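You operate a simulated robot arm through the tools that you are given. There is no shell and no other tool.

Carry out the task below with a simulated robot arm. There is one attempt and no reset: what you move stays moved.

TASK
Scrub the sleeve clean with the brush, soaped on the green pad, and stand it in the washer basket.
Fine: put the brush back; leave the other parts. Set down upright: what you pick out. What is to be rubbed or washed off counts as gone when no trace of it is left.

It is judged by the outcome, as a careful person would: the job done as asked, and still so three seconds after it is handed in. It fails if anything else is knocked over, pushed out of place, dropped, spilled or broken.

THE ROBOT
A 6-joint arm with a three-finger gripper, fixed in place. Base frame: the origin is on the floor under the middle of its stand, x ahead of it, y to its left, z up; the work surface is at about z = 900. Readings come in mm, degrees, newtons and seconds.
It reaches about 1213 mm from its shoulder. Its first joint turns from -166.0 to 166.0 degrees. Payload 4.89 kg.
Tool frame: the origin (TCP) lies between the finger pads and is the grasp point; the fingertips stand 30 mm ahead of it; z points along the fingers, y is the line along which they close. The gripper opens to 164 mm; its body begins 125 mm behind the TCP.
Orientation is that of the tool frame in the base frame, as [roll, pitch, yaw] about the fixed x, y, z axes, in that order (R = Rz(yaw) Ry(pitch) Rx(roll)). With the fingers straight down and closing along the base's y, the tool's x points along the base's -x, its y along +y and its z along -z.

THE INTERFACE
- The arm moves only by the tool drive_tool. Its argument "motion" is one flat list of numbers, 7 for each row, row after row: the shift along the tool's x, y, z in units of 50 mm (1.0 is 50 mm), then the turn, a rotation vector about the tool's x, y, z in units of 6 degrees (1.0 is 6 degrees), then the closure in counts, from 0 (fully open) to 255 (shut). In form: [tx, ty, tz, rx, ry, rz, claw, tx, ty, tz, rx, ry, rz, claw, ...]. A call has 1 to 20 rows; each row shifts and turns the commanded pose from where the row before left it, along the tool's axes as they then stand. A call with a number of a shift or a turn outside -1 to 1 is refused whole. Each row takes 0.2 s and may step no farther than 50 mm and 8.6 degrees from the row before; otherwise, or with a gripper value out of range, the whole call is refused. Where a pose cannot be reached the arm comes as near as it can. A force on the tool above 40 N (or 10 N above the force at the start of the call, whichever is more), or a blocked arm, ends the call early, and 0.2 s more pass. The fingers move at their own pace (about 108 mm/s each) and stop on an object; they squeeze with about 23 N. The grip force told is the motor's: it shows also when the fingers shut on nothing. Time passes only in rows, and 0.2 s behind the last, so rows that do not move let the fingers close. It gives the time, the measured TCP pose, the force on the tool (base axes), the opening and the grip force at its end, in the units of the frame above (readings bear some noise), with the torque about the TCP (base axes, N m) and any sound that the robot's microphone picked up, and new pictures: "pictures" is both (left out), scene, wrist or none.
- Cameras (640 x 400 px; columns grow to the right, rows downward): "scene" is fixed at [400, 500.9, 1693]; the picture's right is [-0.83, -0.56, 0.00], its down [-0.40, 0.59, -0.70] and it looks along [0.39, -0.58, -0.72] (base axes); focal length 342 px, centre (320, 200). "wrist" rides on the gripper at [76, -2, -152] in the tool frame; the picture's right is [0.02, 1.00, 0.00], its down [-0.88, 0.02, -0.47] and it looks along [-0.47, 0.01, 0.88] (tool axes); focal length 247 px, centre (320, 200). There is no depth. A picture from a camera that has moved, and an enlarged one, comes with that camera's place and axes in the base frame and with its lens.
- slide_trunk(by): moves the trunk up (or, below 0, down) by that many mm; the arm rides with it, the base frame stays. It gives what a move gives, with no picture.
- inspect(camera, box): a new picture of the part [left, top, right, bottom] of that camera's present view, enlarged. It takes no simulated time.
- finish_job(): hands the job in; it is judged then, once.

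Nothing tells you positions but the pictures and the camera data. Unless the task says otherwise, let go and move clear before handing in.

The tools are called as name(argument=value, ...) on one line, values as JSON. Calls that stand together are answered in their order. drive_tool: Moves the arm, as the interface text tells. Its arguments: {"type":"object","properties":{"motion":{"type":"array"},"pictures":{"type":"string","enum":["both","scene","wrist","none"]}},"required":["motion"]} The other tools are called the same way: slide_trunk (by) moves the trunk up or down; inspect (camera, box) takes an enlarged picture of a part of a camera's view; finish_job () hands the job in.

At the start:

```text
clock: 0.0
ee_pos: [719.0, -35.0, 1220.5]
ee_rot: [-179.9, 0.0, -179.9]
force: [0.0, -0.5, -0.4]
torque: [0.01, 0.01, 0.04]
grip_width: 163.7
finger_force: 0.2
trunk travel left (down, up): [-175.0, 215.0]
```

scene: 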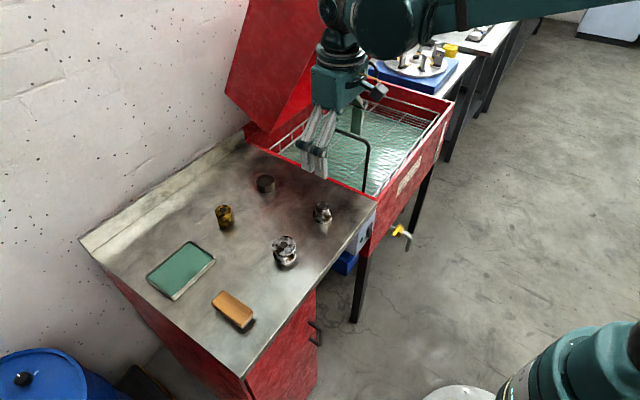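
wrist: 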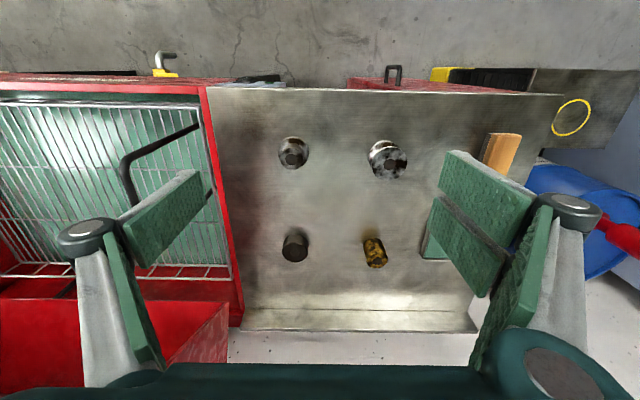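

I see a metal bench with four small parts, a green pad and an orange brush, and a red washer with a wire basket beside it. I'll enlarge the views to find which part is the sleeve.

inspect(camera="scene", box=[200, 160, 360, 280])

inspect(camera="scene", box=[130, 220, 290, 340])

inspect(camera="wrist", box=[240, 120, 440, 280])

inspect(camera="scene", box=[230, 60, 470, 220])

```text
3.33 times, centred on (280, 220) of scene
camera zoom: at [400.0, 500.9, 1693.0], right [-0.83, -0.56, 0.0], down [-0.4, 0.59, -0.7], along [0.39, -0.58, -0.72], focal length 1140 px, centre (453, 133)
```

zoom: 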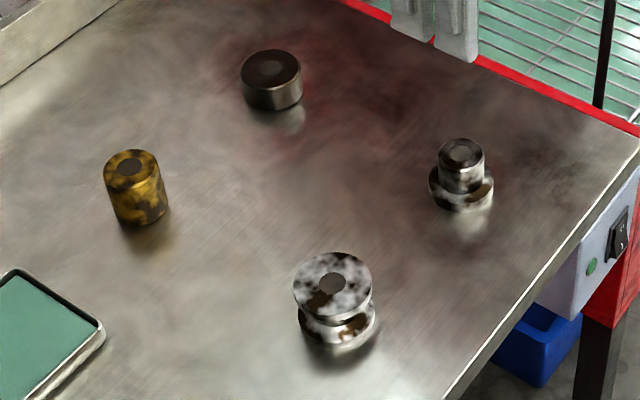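

```text
3.33 times, centred on (210, 280) of scene
camera zoom: at [400.0, 500.9, 1693.0], right [-0.83, -0.56, 0.0], down [-0.4, 0.59, -0.7], along [0.39, -0.58, -0.72], focal length 1140 px, centre (687, -67)
```

zoom: 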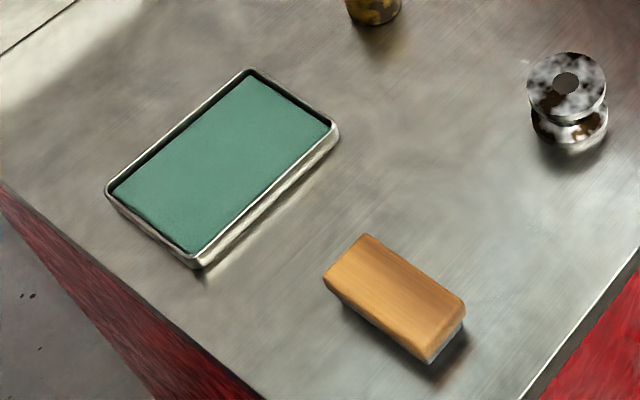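

```text
2.50 times, centred on (340, 200) of wrist
camera zoom: at [641.4, -36.4, 1372.0], right [-0.02, 1.0, 0.0], down [0.88, 0.02, 0.47], along [0.47, 0.01, -0.88], focal length 617 px, centre (270, 200)
```

zoom: 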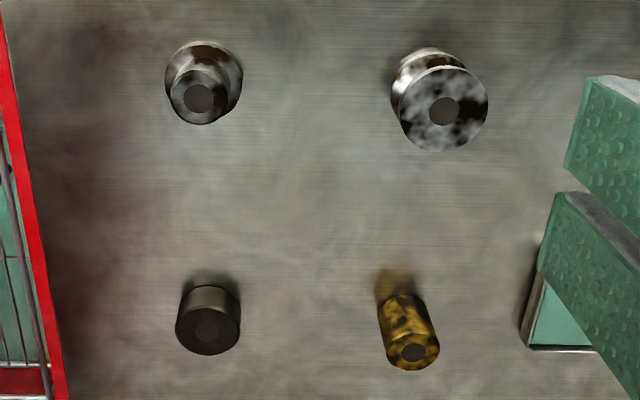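

```text
2.50 times, centred on (350, 140) of scene
camera zoom: at [400.0, 500.9, 1693.0], right [-0.83, -0.56, 0.0], down [-0.4, 0.59, -0.7], along [0.39, -0.58, -0.72], focal length 855 px, centre (245, 350)
```

zoom: 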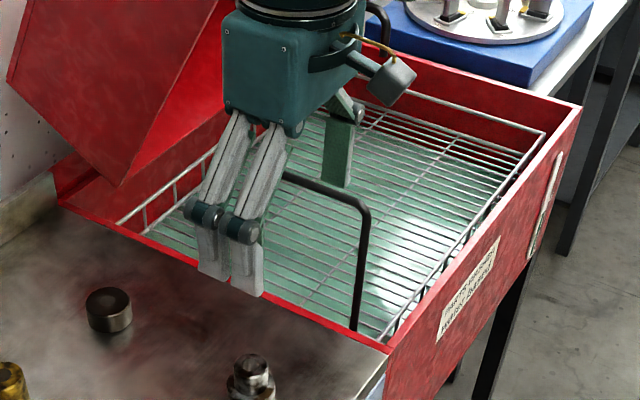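

The brass plain tube at about (1010, 100) is the tall, straight-sided one, so I take it as the sleeve. The brush is at about (785, 298) and the pad tray at about (987, 287). I'll move the open gripper over to look at the brush close up.

drive_tool(motion=[0.0875, 0.8325, 0.35, 0, 0, 0, 0, 0.0875, 0.8325, 0.35, 0, 0, 0, 0, 0.0875, 0.8325, 0.35, 0, 0, 0, 0, 0.0875, 0.8325, 0.35, 0, 0, 0, 0, 0.0875, 0.8325, 0.35, 0, 0, 0, 0, 0.0875, 0.8325, 0.35, 0, 0, 0, 0, 0.0875, 0.8325, 0.35, 0, 0, 0, 0, 0.0875, 0.8325, 0.35, 0, 0, 0, 0, 0, 0, 0, 0, 0, 0, 0], pictures="both")

```text
clock: 2.0
ee_pos: [682.9, 297.3, 1080.3]
ee_rot: [179.9, -0.1, -179.9]
force: [-0.1, -0.8, -0.2]
torque: [-0.02, 0.05, 0.06]
grip_width: 164.1
finger_force: 0.0
trunk travel left (down, up): [-175.0, 215.0]
camera wrist: at [605.8, 296.8, 1231.2], right [-0.02, 1.0, 0.0], down [0.88, 0.02, 0.47], along [0.47, 0.01, -0.88], focal length 247 px, centre (320, 200)
```

scene: 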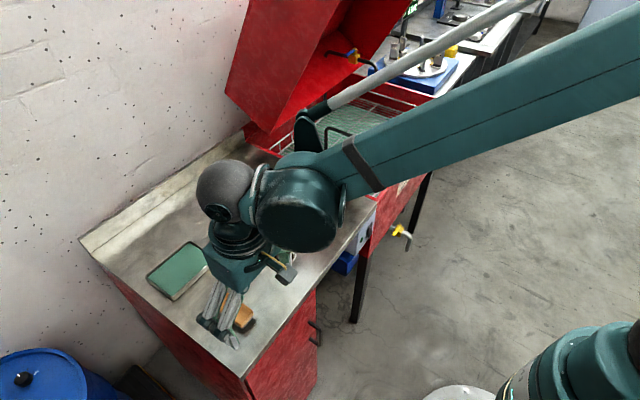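
wrist: 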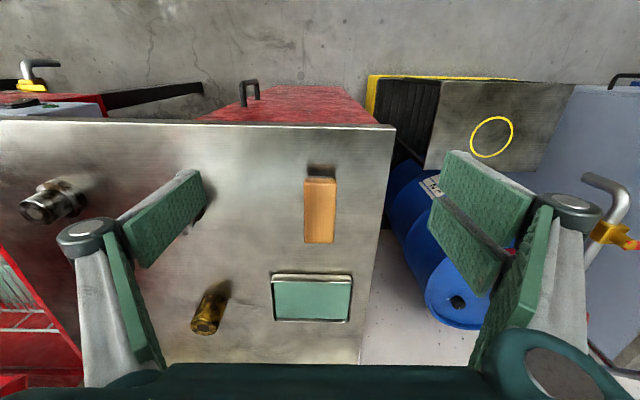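

The brush sits lengthwise along x under the gripper, and the sleeve and pad tray are farther out. I'll zoom in on each.

inspect(camera="wrist", box=[270, 150, 370, 250])

inspect(camera="wrist", box=[260, 260, 370, 330])

inspect(camera="wrist", box=[170, 270, 250, 350])

```text
4.00 times, centred on (320, 200) of wrist
camera zoom: at [605.8, 296.8, 1231.2], right [-0.02, 1.0, 0.0], down [0.88, 0.02, 0.47], along [0.47, 0.01, -0.88], focal length 988 px, centre (320, 200)
```

zoom: 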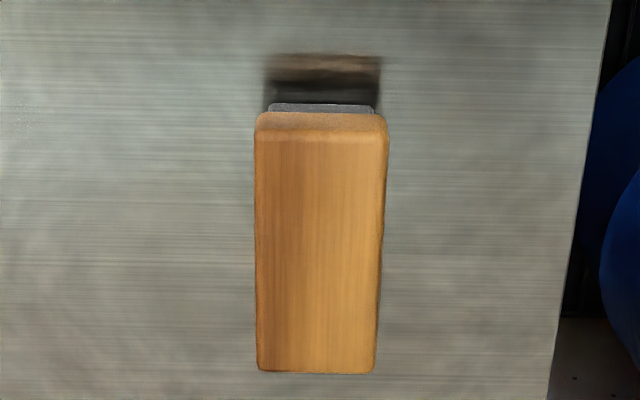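

```text
5.71 times, centred on (315, 295) of wrist
camera zoom: at [605.8, 296.8, 1231.2], right [-0.02, 1.0, 0.0], down [0.88, 0.02, 0.47], along [0.47, 0.01, -0.88], focal length 1411 px, centre (349, -343)
```

zoom: 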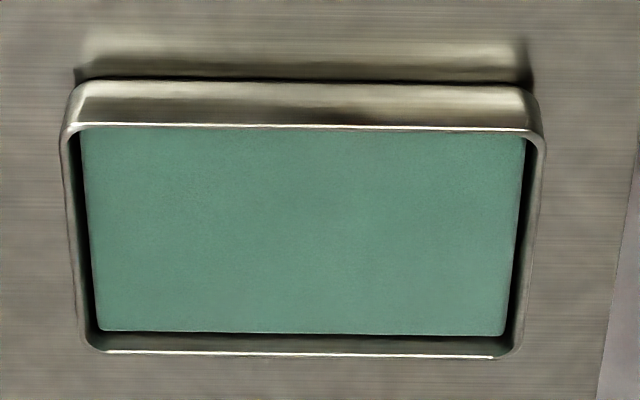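

```text
5.00 times, centred on (210, 310) of wrist
camera zoom: at [605.8, 296.8, 1231.2], right [-0.02, 1.0, 0.0], down [0.88, 0.02, 0.47], along [0.47, 0.01, -0.88], focal length 1235 px, centre (870, -350)
```

zoom: 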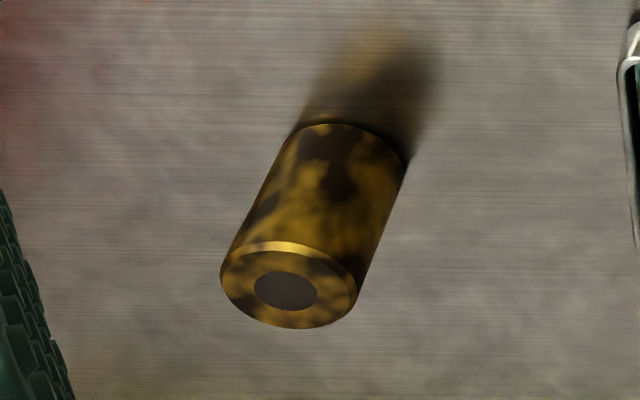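

The brush is roughly 97 × 44 mm and 40 mm tall, with bristles below about z 924. The sleeve is about 48 mm across and 57 mm tall, dirty on its top and sides. Next I move above the brush and check alignment.

drive_tool(motion=[-0.7, 0.015, 0.4, 0, 0, 0, 0, -0.7, 0.015, 0.4, 0, 0, 0, 0, -0.64, 0.015, 0.4, 0, 0, 0, 0, 0, 0, 0, 0, 0, 0, 0], pictures="both")

```text
clock: 3.0
ee_pos: [786.4, 300.6, 1019.6]
ee_rot: [179.9, 0.0, 179.9]
force: [-0.3, 0.0, -1.0]
torque: [-0.04, 0.11, 0.0]
grip_width: 163.8
finger_force: 0.1
trunk travel left (down, up): [-175.0, 215.0]
camera wrist: at [708.9, 298.6, 1170.9], right [-0.02, 1.0, 0.0], down [0.88, 0.02, 0.47], along [0.47, 0.01, -0.88], focal length 247 px, centre (320, 200)
```

scene: 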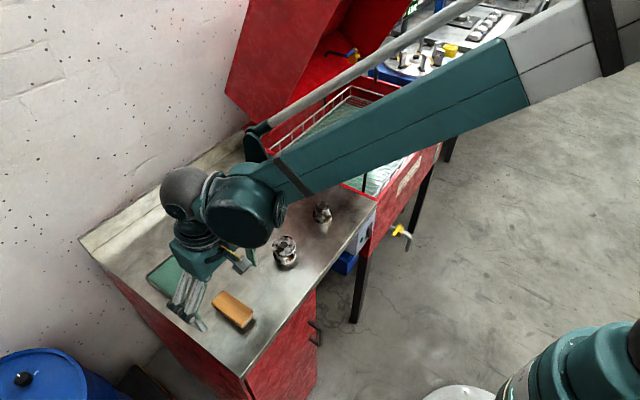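
wrist: 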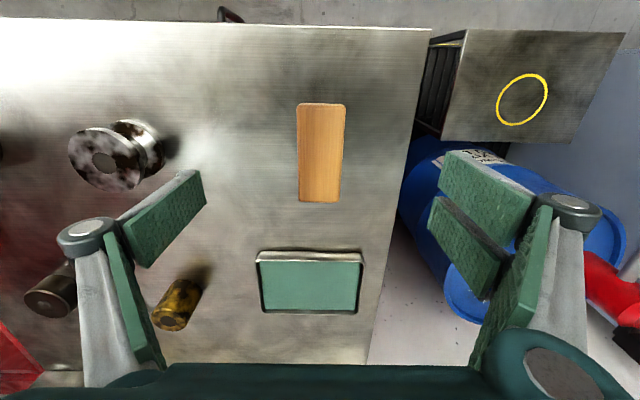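

The brush is centred under the gripper at about (785.5, 301) with its top near z 940. I lower so the fingertips reach just below the wood, then close on its sides.

drive_tool(motion=[0.01, 0, 0.37, 0, 0, 0, 0, 0.01, 0, 0.37, 0, 0, 0, 0, 0, 0, 0.37, 0, 0, 0, 0, 0, 0, 0.36, 0, 0, 0, 0, 0, 0, 0, 0, 0, 0, 255, 0, 0, 0, 0, 0, 0, 255, 0, 0, 0, 0, 0, 0, 255, 0, 0, 0, 0, 0, 0, 255, 0, 0, 0, 0, 0, 0, 255, 0, 0, 0, 0, 0, 0, 255], pictures="both")

```text
clock: 5.2
ee_pos: [785.0, 301.0, 945.9]
ee_rot: [180.0, 0.0, -179.9]
force: [-0.9, 0.5, 0.7]
torque: [-0.01, 0.0, -0.02]
grip_width: 44.4
finger_force: 23.3
trunk travel left (down, up): [-175.0, 215.0]
camera wrist: at [706.9, 299.3, 1098.2], right [-0.02, 1.0, 0.0], down [0.88, 0.02, 0.47], along [0.47, 0.01, -0.88], focal length 247 px, centre (320, 200)
```

scene: 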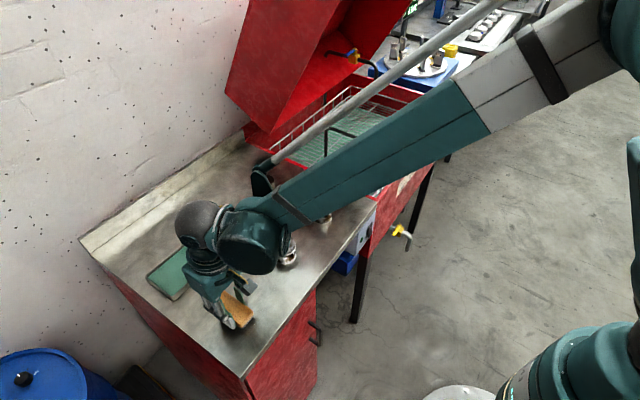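
wrist: 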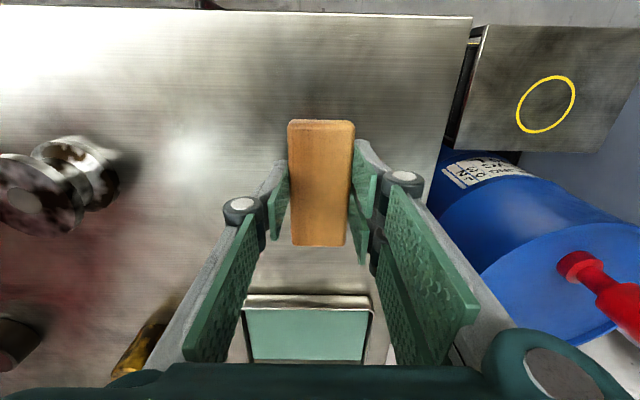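

The brush is held, 44 mm wide, at TCP (785, 301, 946), which is where it goes back later. I lift it and move toward the pad, stopping short for a better look at the tray.

drive_tool(motion=[0, 0, -0.5, 0, 0, 0, 255, 0, 0, -0.6, 0, 0, 0, 255, 0, 0, -0.6, 0, 0, 0, 255, 0, 0, -0.6, 0, 0, 0, 255, -0.7, -0.1, 0, 0, 0, 0, 255, -0.7, -0.1, 0, 0, 0, 0, 255, -0.6, -0.1, 0, 0, 0, 0, 255, 0, 0, 0, 0, 0, 0, 255], pictures="both")

inspect(camera="scene", box=[130, 200, 290, 320])

inspect(camera="wrist", box=[220, 120, 420, 260])

```text
clock: 7.0
ee_pos: [884.7, 285.7, 1061.2]
ee_rot: [-179.9, 0.1, -180.0]
force: [0.6, 0.5, -2.3]
torque: [-0.02, 0.09, -0.02]
grip_width: 44.4
finger_force: 23.3
trunk travel left (down, up): [-175.0, 215.0]
camera wrist: at [807.3, 284.1, 1213.0], right [-0.02, 1.0, 0.0], down [0.88, 0.02, 0.47], along [0.47, 0.01, -0.88], focal length 247 px, centre (320, 200)
```

scene: 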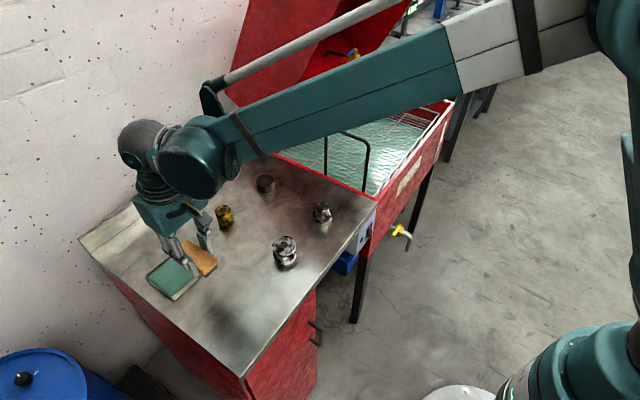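
wrist: 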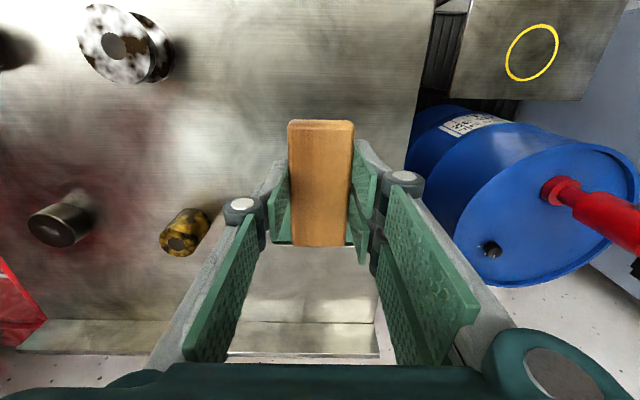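

```text
3.33 times, centred on (210, 260) of scene
camera zoom: at [400.0, 500.9, 1693.0], right [-0.83, -0.56, 0.0], down [-0.4, 0.59, -0.7], along [0.39, -0.58, -0.72], focal length 1140 px, centre (687, 0)
```

zoom: 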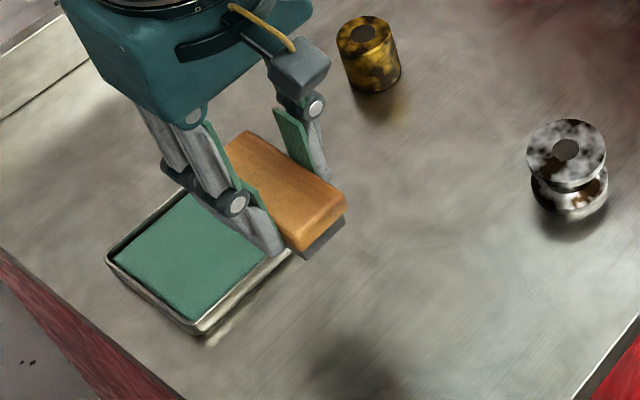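

```text
2.86 times, centred on (320, 190) of wrist
camera zoom: at [807.3, 284.1, 1213.0], right [-0.02, 1.0, 0.0], down [0.88, 0.02, 0.47], along [0.47, 0.01, -0.88], focal length 706 px, centre (320, 229)
```

zoom: 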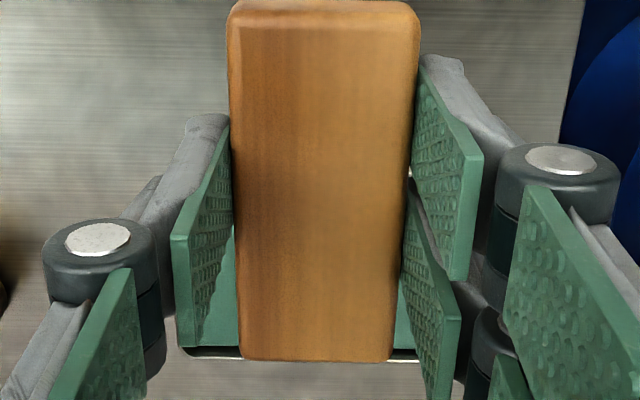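

The brush is firmly held with grey bristles showing below the fingers. The tray is centred around (986, 289) with a rim near z 918. I turn the brush 90° so it fits well inside the rim, then move over the tray.

drive_tool(motion=[0, 0, 0, 0, 0, -1, 255, 0, 0, 0, 0, 0, -1, 255, 0, 0, 0, 0, 0, -1, 255, 0, 0, 0, 0, 0, -1, 255, 0, 0, 0, 0, 0, -1, 255, 0, 0, 0, 0, 0, -1, 255, 0, 0, 0, 0, 0, -1, 255, 0, 0, 0, 0, 0, -1, 255, 0, 0, 0, 0, 0, -1, 255, 0, 0, 0, 0, 0, -1, 255, 0, 0, 0, 0, 0, -1, 255, 0, 0, 0, 0, 0, -1, 255, 0, 0, 0, 0, 0, -1, 255, 0, 0, 0, 0, 0, -1, 255, 0, 0, 0, 0, 0, -1, 255, 0, 0, 0, 0, 0, 0, 255], pictures="both")

```text
clock: 10.4
ee_pos: [885.8, 286.0, 1062.5]
ee_rot: [-180.0, 0.0, -89.9]
force: [0.2, -0.2, -0.1]
torque: [0.03, 0.04, -0.01]
grip_width: 44.7
finger_force: 23.3
trunk travel left (down, up): [-175.0, 215.0]
camera wrist: at [885.2, 209.2, 1213.7], right [-1.0, -0.02, 0.0], down [-0.02, 0.88, 0.47], along [-0.01, 0.47, -0.88], focal length 247 px, centre (320, 200)
```

scene: 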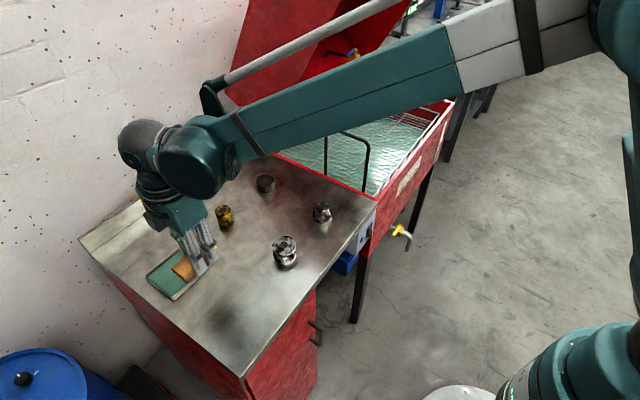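
wrist: 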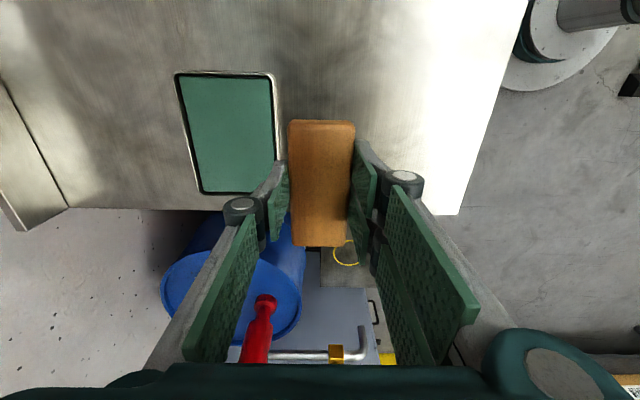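

The tray is clearly visible now. I zoom in to fix its position and depth before going over it.

inspect(camera="wrist", box=[150, 50, 310, 210])

inspect(camera="scene", box=[140, 200, 240, 310])

```text
2.50 times, centred on (230, 130) of wrist
camera zoom: at [885.2, 209.2, 1213.7], right [-1.0, -0.02, 0.0], down [-0.02, 0.88, 0.47], along [-0.01, 0.47, -0.88], focal length 617 px, centre (545, 375)
```

zoom: 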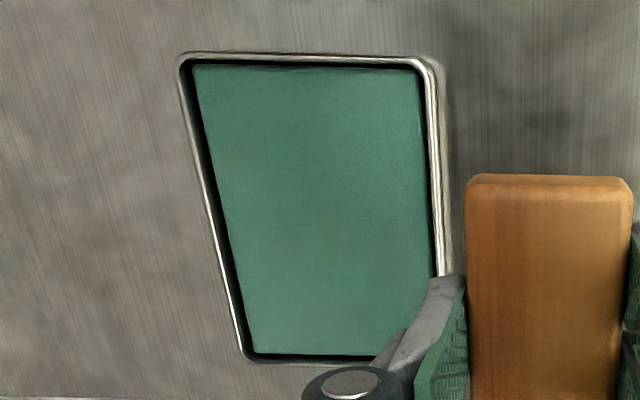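

```text
3.64 times, centred on (190, 255) of scene
camera zoom: at [400.0, 500.9, 1693.0], right [-0.83, -0.56, 0.0], down [-0.4, 0.59, -0.7], along [0.39, -0.58, -0.72], focal length 1244 px, centre (793, 0)
```

zoom: 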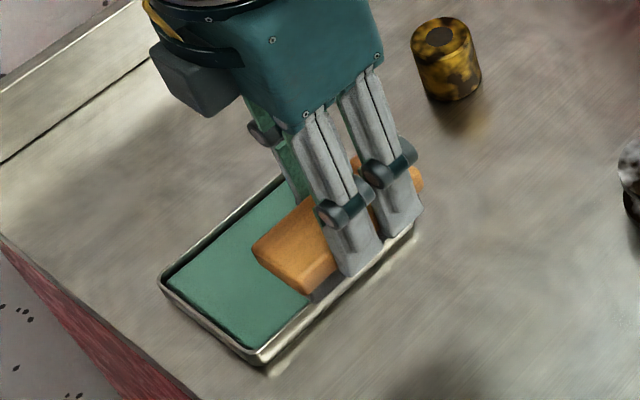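

The tray rim spans about x 932–1042 and y 216–362, so its centre is (987, 289). I move above it and lower gently toward the pad.

drive_tool(motion=[-0.015, -0.506, 0.31, 0, 0, 0, 255, -0.015, -0.506, 0.31, 0, 0, 0, 255, -0.015, -0.506, 0.31, 0, 0, 0, 255, -0.015, -0.506, 0.31, 0, 0, 0, 255, 0, 0, 0.3, 0, 0, 0, 255, 0, 0, 0.3, 0, 0, 0, 255, 0, 0, 0, 0, 0, 0, 255], pictures="both")

inspect(camera="scene", box=[130, 200, 240, 310])

```text
clock: 12.0
ee_pos: [984.8, 287.2, 969.6]
ee_rot: [-180.0, 0.0, -90.0]
force: [-0.2, -0.5, -1.1]
torque: [0.02, 0.0, 0.0]
grip_width: 44.6
finger_force: 23.5
trunk travel left (down, up): [-175.0, 215.0]
camera wrist: at [986.1, 211.9, 1121.6], right [-1.0, -0.02, 0.0], down [-0.02, 0.88, 0.47], along [-0.01, 0.47, -0.88], focal length 247 px, centre (320, 200)
```

scene: 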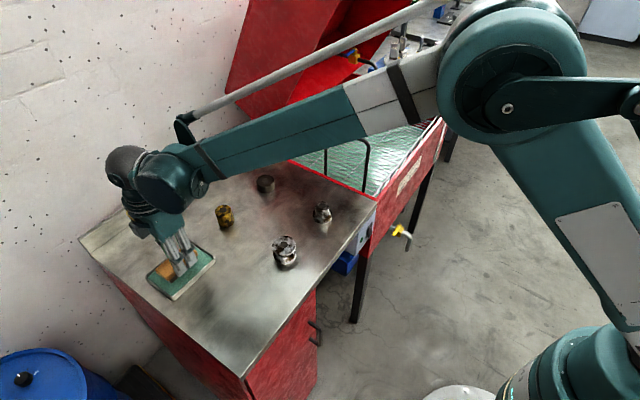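
wrist: 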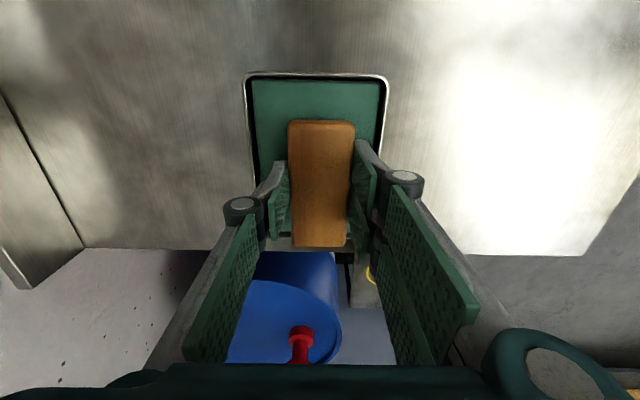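

```text
3.64 times, centred on (185, 255) of scene
camera zoom: at [400.0, 500.9, 1693.0], right [-0.83, -0.56, 0.0], down [-0.4, 0.59, -0.7], along [0.39, -0.58, -0.72], focal length 1244 px, centre (811, 0)
```

zoom: 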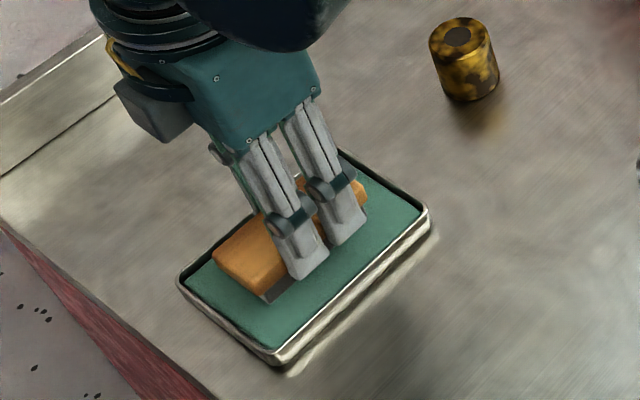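

The brush hangs just above the middle of the pad. I lower in 2 mm steps to find contact.

drive_tool(motion=[0, 0, 0.04, 0, 0, 0, 255, 0, 0, 0.04, 0, 0, 0, 255, 0, 0, 0.04, 0, 0, 0, 255, 0, 0, 0.04, 0, 0, 0, 255, 0, 0, 0, 0, 0, 0, 255], pictures="none")

```text
clock: 13.2
ee_pos: [984.7, 289.4, 963.2]
ee_rot: [-180.0, 0.0, -90.0]
force: [7.8, 2.5, 20.3]
torque: [0.08, -0.28, -0.01]
grip_width: 44.4
finger_force: 22.8
trunk travel left (down, up): [-175.0, 215.0]
```

The bristles are pressing on the pad with about 20 N. I ease off slightly and rub back and forth along the pad.

drive_tool(motion=[-0.2, 0, -0.01, 0, 0, 0, 255, -0.2, 0, 0, 0, 0, 0, 255, 0.2, 0, 0, 0, 0, 0, 255, 0.2, 0, 0, 0, 0, 0, 255, 0.2, 0, 0, 0, 0, 0, 255, 0.2, 0, 0, 0, 0, 0, 255, -0.2, 0, 0, 0, 0, 0, 255, -0.2, 0, 0, 0, 0, 0, 255, -0.2, 0, 0, 0, 0, 0, 255, -0.2, 0, 0, 0, 0, 0, 255, 0.2, 0, 0, 0, 0, 0, 255, 0.2, 0, 0, 0, 0, 0, 255, 0.2, 0, 0, 0, 0, 0, 255, 0.2, 0, 0, 0, 0, 0, 255, -0.2, 0, 0, 0, 0, 0, 255, -0.2, 0, 0, 0, 0, 0, 255], pictures="both")

```text
clock: 16.6
ee_pos: [985.1, 288.8, 963.1]
ee_rot: [180.0, -0.1, -89.9]
force: [-1.2, -0.9, 10.3]
torque: [-0.18, 0.04, 0.03]
grip_width: 44.5
finger_force: 23.8
trunk travel left (down, up): [-175.0, 215.0]
camera wrist: at [986.0, 212.7, 1114.5], right [-1.0, -0.02, 0.0], down [-0.02, 0.88, 0.47], along [-0.01, 0.47, -0.88], focal length 247 px, centre (320, 200)
```

scene: 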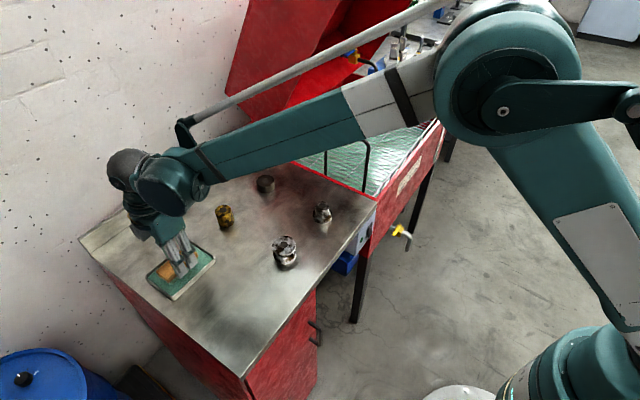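
wrist: 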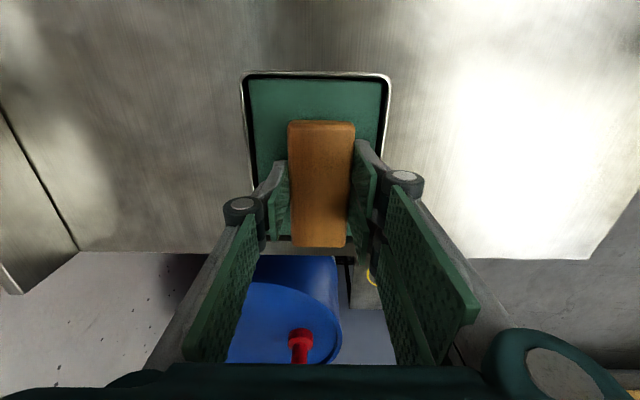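

The rubbing went fine, with the tray staying in place. I lift the brush and look at the bristles for soap.

drive_tool(motion=[0, 0, -0.6, 0, 0, 0, 255, 0, 0, -0.8, 0, 0, 0, 255, 0, 0, -0.6, 0, 0, 0, 255, 0, 0, 0, 0, 0, 0, 255], pictures="both")

inspect(camera="scene", box=[130, 200, 240, 310])

inspect(camera="wrist", box=[230, 80, 410, 260])

```text
clock: 17.6
ee_pos: [984.7, 288.8, 1062.4]
ee_rot: [179.9, 0.0, -89.9]
force: [-0.4, 0.3, -0.5]
torque: [0.02, -0.05, 0.0]
grip_width: 44.4
finger_force: 22.7
trunk travel left (down, up): [-175.0, 215.0]
camera wrist: at [985.8, 212.9, 1214.2], right [-1.0, -0.02, 0.0], down [-0.02, 0.88, 0.47], along [-0.01, 0.47, -0.88], focal length 247 px, centre (320, 200)
```

scene: 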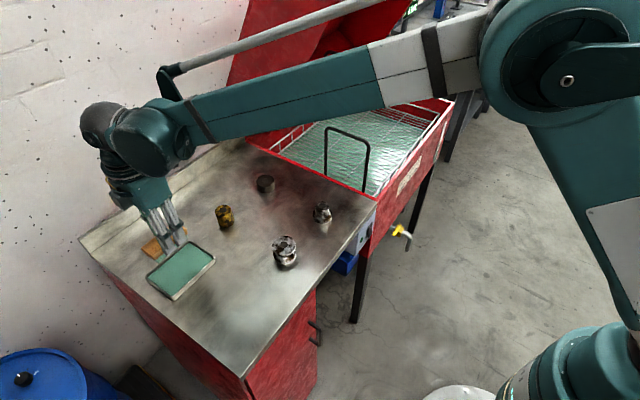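
wrist: 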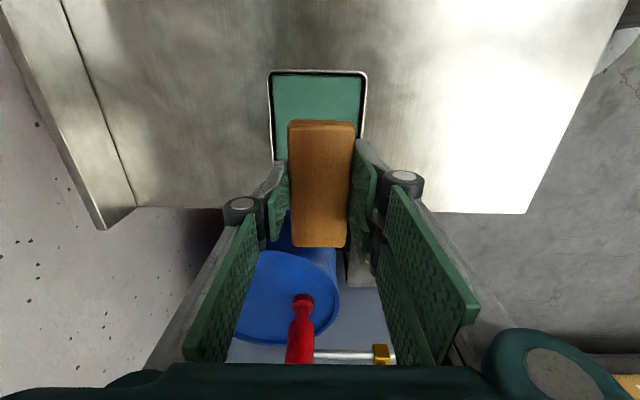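

```text
3.64 times, centred on (185, 255) of scene
camera zoom: at [400.0, 500.9, 1693.0], right [-0.83, -0.56, 0.0], down [-0.4, 0.59, -0.7], along [0.39, -0.58, -0.72], focal length 1244 px, centre (811, 0)
```

zoom: 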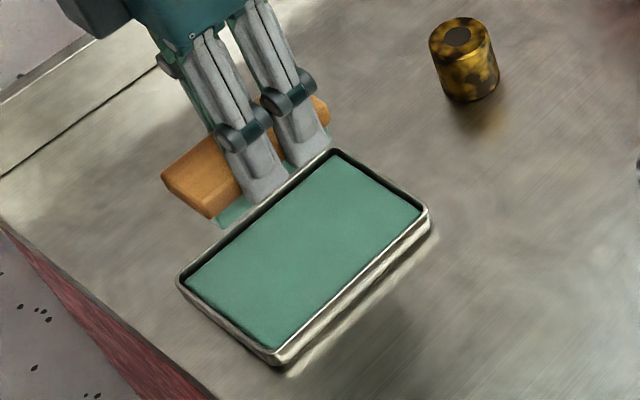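

```text
2.22 times, centred on (320, 170) of wrist
camera zoom: at [985.8, 212.9, 1214.2], right [-1.0, -0.02, 0.0], down [-0.02, 0.88, 0.47], along [-0.01, 0.47, -0.88], focal length 549 px, centre (320, 267)
```

zoom: 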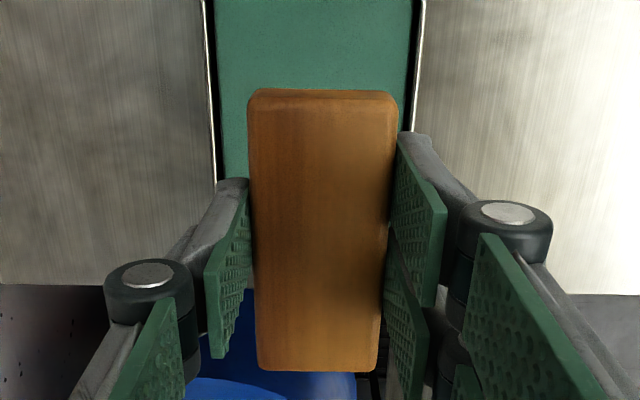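

The bristles have turned green, so the brush is soaped. Next I carry it over the sleeve at about (1009, 100) and stop a little above its top.

drive_tool(motion=[0.755, -0.097, 0.1, 0, 0, 0, 255, 0.755, -0.097, 0.1, 0, 0, 0, 255, 0.755, -0.097, 0.1, 0, 0, 0, 255, 0.755, -0.097, 0.1, 0, 0, 0, 255, 0.755, -0.097, 0.1, 0, 0, 0, 255, 0, 0, 0.25, 0, 0, 0, 255, 0, 0, 0.2, 0, 0, 0, 255, 0, 0, 0, 0, 0, 0, 255], pictures="both")

inspect(camera="scene", box=[170, 160, 280, 270])

inspect(camera="wrist", box=[230, 80, 410, 260])

```text
clock: 19.4
ee_pos: [1009.0, 100.2, 1015.3]
ee_rot: [180.0, 0.0, -89.8]
force: [-0.5, -1.1, -2.0]
torque: [-0.01, 0.01, 0.03]
grip_width: 44.6
finger_force: 22.7
trunk travel left (down, up): [-175.0, 215.0]
camera wrist: at [1010.6, 23.3, 1166.8], right [-1.0, -0.02, 0.0], down [-0.02, 0.88, 0.47], along [-0.01, 0.47, -0.88], focal length 247 px, centre (320, 200)
```

scene: 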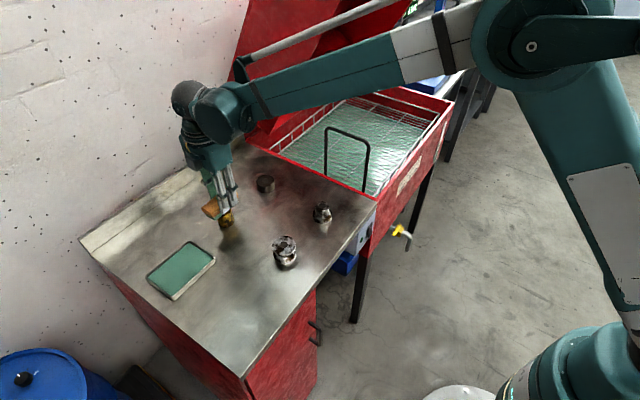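
wrist: 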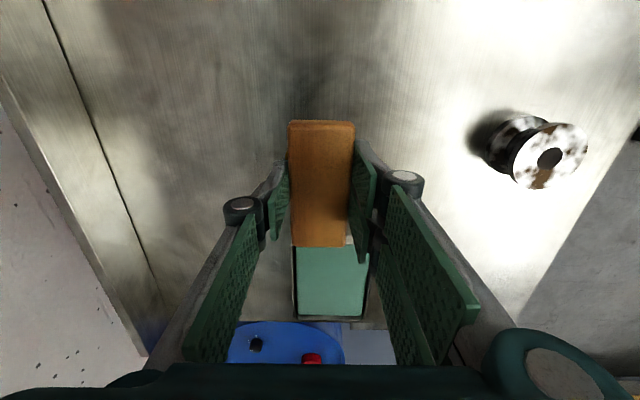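

```text
3.64 times, centred on (225, 215) of scene
camera zoom: at [400.0, 500.9, 1693.0], right [-0.83, -0.56, 0.0], down [-0.4, 0.59, -0.7], along [0.39, -0.58, -0.72], focal length 1244 px, centre (666, 146)
```

zoom: 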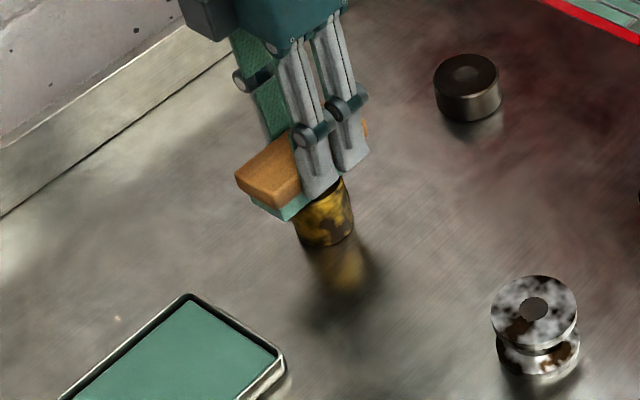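

```text
2.22 times, centred on (320, 170) of wrist
camera zoom: at [1010.6, 23.3, 1166.8], right [-1.0, -0.02, 0.0], down [-0.02, 0.88, 0.47], along [-0.01, 0.47, -0.88], focal length 549 px, centre (320, 267)
```

zoom: 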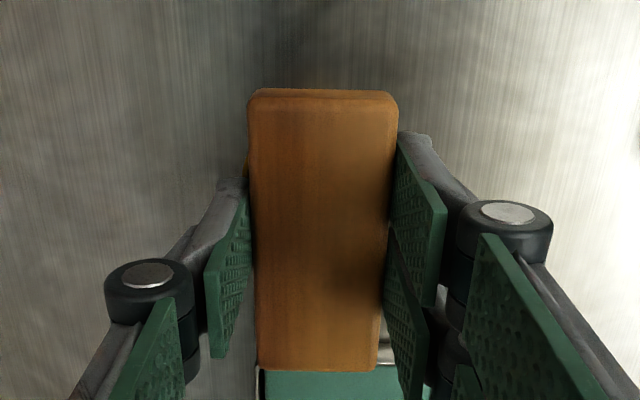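

The brush is centred over the sleeve, just above it. I lower in small steps to touch the top.

drive_tool(motion=[0, 0, 0.1, 0, 0, 0, 255, 0, 0, 0.04, 0, 0, 0, 255, 0, 0, 0.04, 0, 0, 0, 255, 0, 0, 0.03, 0, 0, 0, 255, 0, 0, 0, 0, 0, 0, 255], pictures="none")

```text
clock: 20.6
ee_pos: [1011.7, 100.7, 1005.6]
ee_rot: [-179.9, 0.0, -89.9]
force: [0.1, -0.4, -1.5]
torque: [-0.03, -0.02, 0.02]
grip_width: 44.9
finger_force: 23.4
trunk travel left (down, up): [-175.0, 215.0]
```

drive_tool(motion=[0, 0, 0.03, 0, 0, 0, 255, 0, 0, 0.03, 0, 0, 0, 255, 0, 0, 0.02, 0, 0, 0, 255, 0, 0, 0, 0, 0, 0, 255], pictures="none")

```text
clock: 21.6
ee_pos: [1010.7, 98.6, 1001.1]
ee_rot: [180.0, 0.0, -89.8]
force: [-0.2, -0.4, -1.5]
torque: [0.0, -0.01, 0.02]
grip_width: 44.5
finger_force: 22.9
trunk travel left (down, up): [-175.0, 215.0]
```

No contact yet at z 1001, so the sleeve top is a little lower than I estimated. I continue down in small steps.

drive_tool(motion=[0, 0, 0.03, 0, 0, 0, 255, 0, 0, 0.03, 0, 0, 0, 255, 0, 0, 0, 0, 0, 0, 255], pictures="none")

```text
clock: 22.4
ee_pos: [1009.6, 99.9, 998.4]
ee_rot: [-179.8, 0.0, -89.9]
force: [-0.2, -0.5, 21.1]
torque: [0.0, -0.19, 0.01]
grip_width: 44.7
finger_force: 23.1
trunk travel left (down, up): [-175.0, 215.0]
```

Contact with the sleeve top, about 21 N at TCP z 998, so the top is near z 952. I scrub the top with short strokes in both directions.

drive_tool(motion=[0.15, 0, -0.01, 0, 0, 0, 255, 0.15, 0, 0, 0, 0, 0, 255, -0.15, 0, 0, 0, 0, 0, 255, -0.15, 0, 0, 0, 0, 0, 255, -0.15, 0, 0, 0, 0, 0, 255, -0.15, 0, 0, 0, 0, 0, 255, 0.15, 0.08, 0, 0, 0, 0, 255, 0.15, 0.08, 0, 0, 0, 0, 255, 0.15, 0, 0, 0, 0, 0, 255, 0.15, 0, 0, 0, 0, 0, 255, -0.15, -0.16, 0, 0, 0, 0, 255, -0.15, -0.16, 0, 0, 0, 0, 255, -0.15, 0, 0, 0, 0, 0, 255, -0.15, 0, 0, 0, 0, 0, 255, 0.15, 0.08, 0, 0, 0, 0, 255, 0.15, 0.08, 0, 0, 0, 0, 255], pictures="scene")

inspect(camera="scene", box=[170, 160, 280, 270])

```text
clock: 25.8
ee_pos: [1011.5, 99.5, 997.6]
ee_rot: [180.0, 0.1, -89.9]
force: [1.4, 3.4, 12.9]
torque: [0.08, -0.16, 0.02]
grip_width: 44.2
finger_force: 22.9
trunk travel left (down, up): [-175.0, 215.0]
```

scene: 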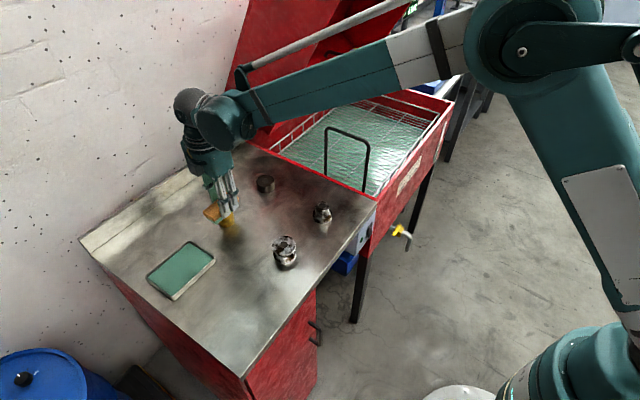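

```text
3.64 times, centred on (225, 215) of scene
camera zoom: at [400.0, 500.9, 1693.0], right [-0.83, -0.56, 0.0], down [-0.4, 0.59, -0.7], along [0.39, -0.58, -0.72], focal length 1244 px, centre (666, 146)
```

zoom: 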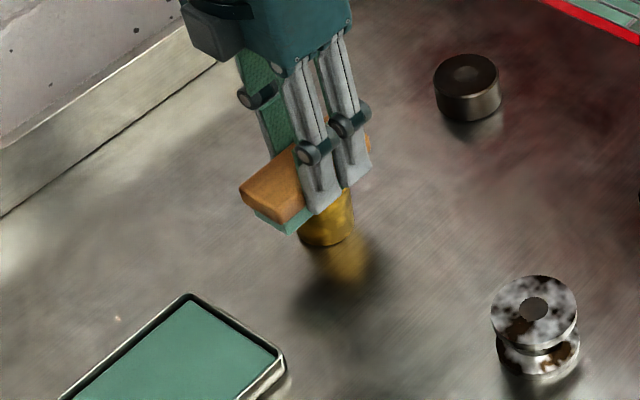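

The dirt on the sides is fading as I scrub the top, so scrubbing acts on the whole part. I keep scrubbing.

drive_tool(motion=[0.15, 0, 0, 0, 0, 0, 255, 0.15, 0, 0, 0, 0, 0, 255, -0.15, 0, 0, 0, 0, 0, 255, -0.15, 0, 0, 0, 0, 0, 255, -0.15, 0, 0, 0, 0, 0, 255, -0.15, 0, 0, 0, 0, 0, 255, 0.15, 0.08, 0, 0, 0, 0, 255, 0.15, 0.08, 0, 0, 0, 0, 255, 0.15, 0, 0, 0, 0, 0, 255, 0.15, 0, 0, 0, 0, 0, 255, -0.15, -0.16, 0, 0, 0, 0, 255, -0.15, -0.16, 0, 0, 0, 0, 255, -0.15, 0, 0, 0, 0, 0, 255, -0.15, 0, 0, 0, 0, 0, 255, 0.15, 0.08, 0, 0, 0, 0, 255, 0.15, 0.08, 0, 0, 0, 0, 255], pictures="none")

inspect(camera="scene", box=[190, 180, 270, 260])

```text
clock: 29.2
ee_pos: [1009.3, 101.1, 997.5]
ee_rot: [-180.0, 0.0, -90.0]
force: [0.8, 0.7, 3.6]
torque: [-0.03, -0.02, -0.02]
grip_width: 44.5
finger_force: 22.5
trunk travel left (down, up): [-175.0, 215.0]
```

```text
5.00 times, centred on (230, 220) of scene
camera zoom: at [400.0, 500.9, 1693.0], right [-0.83, -0.56, 0.0], down [-0.4, 0.59, -0.7], along [0.39, -0.58, -0.72], focal length 1711 px, centre (770, 100)
```

zoom: 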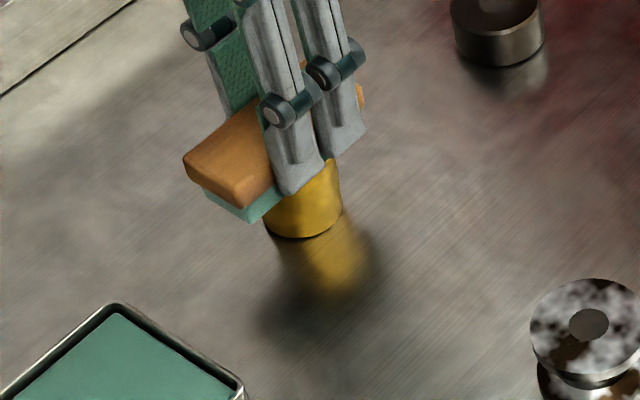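

The visible side looks almost clean, and the contact force has dropped to about 4 N. I press down 0.5 mm and do one more set of strokes, then lift to inspect.

drive_tool(motion=[0.15, 0, 0.012, 0, 0, 0, 255, 0.15, 0, 0, 0, 0, 0, 255, -0.15, 0, 0, 0, 0, 0, 255, -0.15, 0, 0, 0, 0, 0, 255, -0.15, 0, 0, 0, 0, 0, 255, -0.15, 0, 0, 0, 0, 0, 255, 0.15, 0.08, 0, 0, 0, 0, 255, 0.15, 0.08, 0, 0, 0, 0, 255, 0.15, 0, 0, 0, 0, 0, 255, 0.15, 0, 0, 0, 0, 0, 255, -0.15, -0.16, 0, 0, 0, 0, 255, -0.15, -0.16, 0, 0, 0, 0, 255, -0.15, 0, 0, 0, 0, 0, 255, -0.15, 0, 0, 0, 0, 0, 255, 0.15, 0.08, 0, 0, 0, 0, 255, 0.15, 0.08, 0, 0, 0, 0, 255], pictures="none")

drive_tool(motion=[0, 0, -0.3, 0, 0, 0, 255, 0, 0, -0.5, 0, 0, 0, 255, -0.6, 0, -0.5, 0, 0, 0, 255, -0.9, 0, 0, 0, 0, 0, 255, -0.9, 0, 0, 0, 0, 0, 255, 0, 0, 0, 0, 0, 0, 255], pictures="both")

inspect(camera="scene", box=[190, 180, 270, 260])

```text
clock: 32.6
ee_pos: [1010.7, 100.0, 998.4]
ee_rot: [180.0, 0.1, -90.0]
force: [0.9, 2.4, 10.4]
torque: [0.08, -0.11, 0.04]
grip_width: 44.3
finger_force: 22.7
trunk travel left (down, up): [-175.0, 215.0]
```

```text
clock: 34.0
ee_pos: [1010.0, 221.8, 1060.4]
ee_rot: [180.0, 0.0, -89.8]
force: [0.4, 0.7, -1.7]
torque: [-0.1, 0.02, 0.01]
grip_width: 44.3
finger_force: 23.1
trunk travel left (down, up): [-175.0, 215.0]
camera wrist: at [1010.3, 145.1, 1213.6], right [-1.0, -0.02, 0.0], down [-0.02, 0.88, 0.47], along [-0.01, 0.47, -0.88], focal length 247 px, centre (320, 200)
```

scene: 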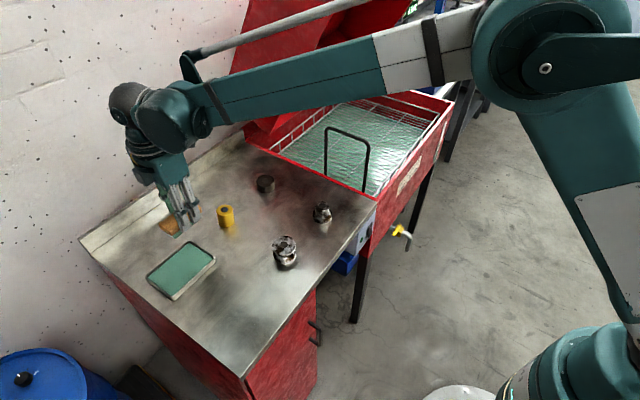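
wrist: 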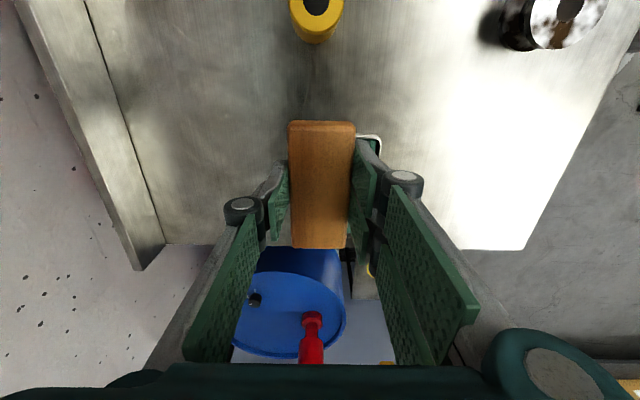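

```text
5.00 times, centred on (230, 220) of scene
camera zoom: at [400.0, 500.9, 1693.0], right [-0.83, -0.56, 0.0], down [-0.4, 0.59, -0.7], along [0.39, -0.58, -0.72], focal length 1711 px, centre (770, 100)
```

zoom: 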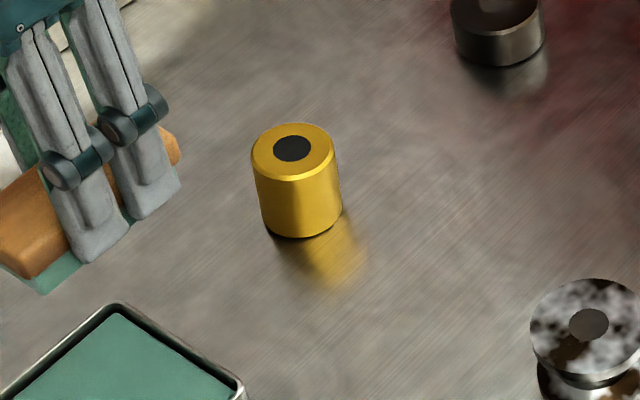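

The sleeve now looks bright and even. I zoom in from both cameras to check for remaining traces.

inspect(camera="scene", box=[210, 198, 242, 234])

inspect(camera="wrist", box=[270, 0, 370, 60])

```text
11.11 times, centred on (226, 216) of scene
camera zoom: at [400.0, 500.9, 1693.0], right [-0.83, -0.56, 0.0], down [-0.4, 0.59, -0.7], along [0.39, -0.58, -0.72], focal length 3801 px, centre (1364, 22)
```

zoom: 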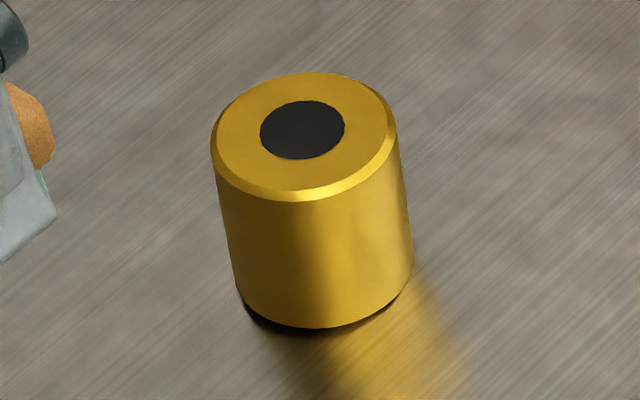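

```text
6.40 times, centred on (320, 30) of wrist
camera zoom: at [1010.3, 145.1, 1213.6], right [-1.0, -0.02, 0.0], down [-0.02, 0.88, 0.47], along [-0.01, 0.47, -0.88], focal length 1581 px, centre (320, 1288)
```

zoom: 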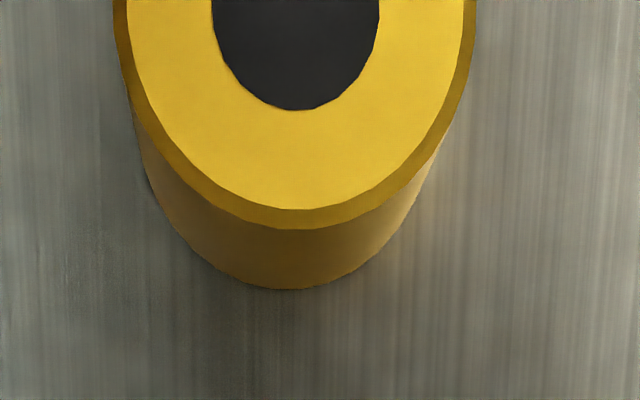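

Both views show clean brass, but to be sure no faint trace remains I'll do one more scrub set by retracing back onto the sleeve.

drive_tool(motion=[0.9, 0, 0, 0, 0, 0, 255, 0.9, 0, 0, 0, 0, 0, 255, 0.6, 0, 0, 0, 0, 0, 255, 0, 0, 0.5, 0, 0, 0, 255, 0, 0, 0.5, 0, 0, 0, 255, 0, 0, 0.18, 0, 0, 0, 255, 0, 0, 0.04, 0, 0, 0, 255, 0, 0, 0.04, 0, 0, 0, 255, 0, 0, 0.04, 0, 0, 0, 255, 0, 0, 0, 0, 0, 0, 255], pictures="none")

```text
clock: 36.2
ee_pos: [1010.2, 99.5, 998.0]
ee_rot: [-180.0, 0.0, -89.9]
force: [0.5, 0.2, 6.5]
torque: [-0.03, -0.06, 0.01]
grip_width: 44.3
finger_force: 23.2
trunk travel left (down, up): [-175.0, 215.0]
```

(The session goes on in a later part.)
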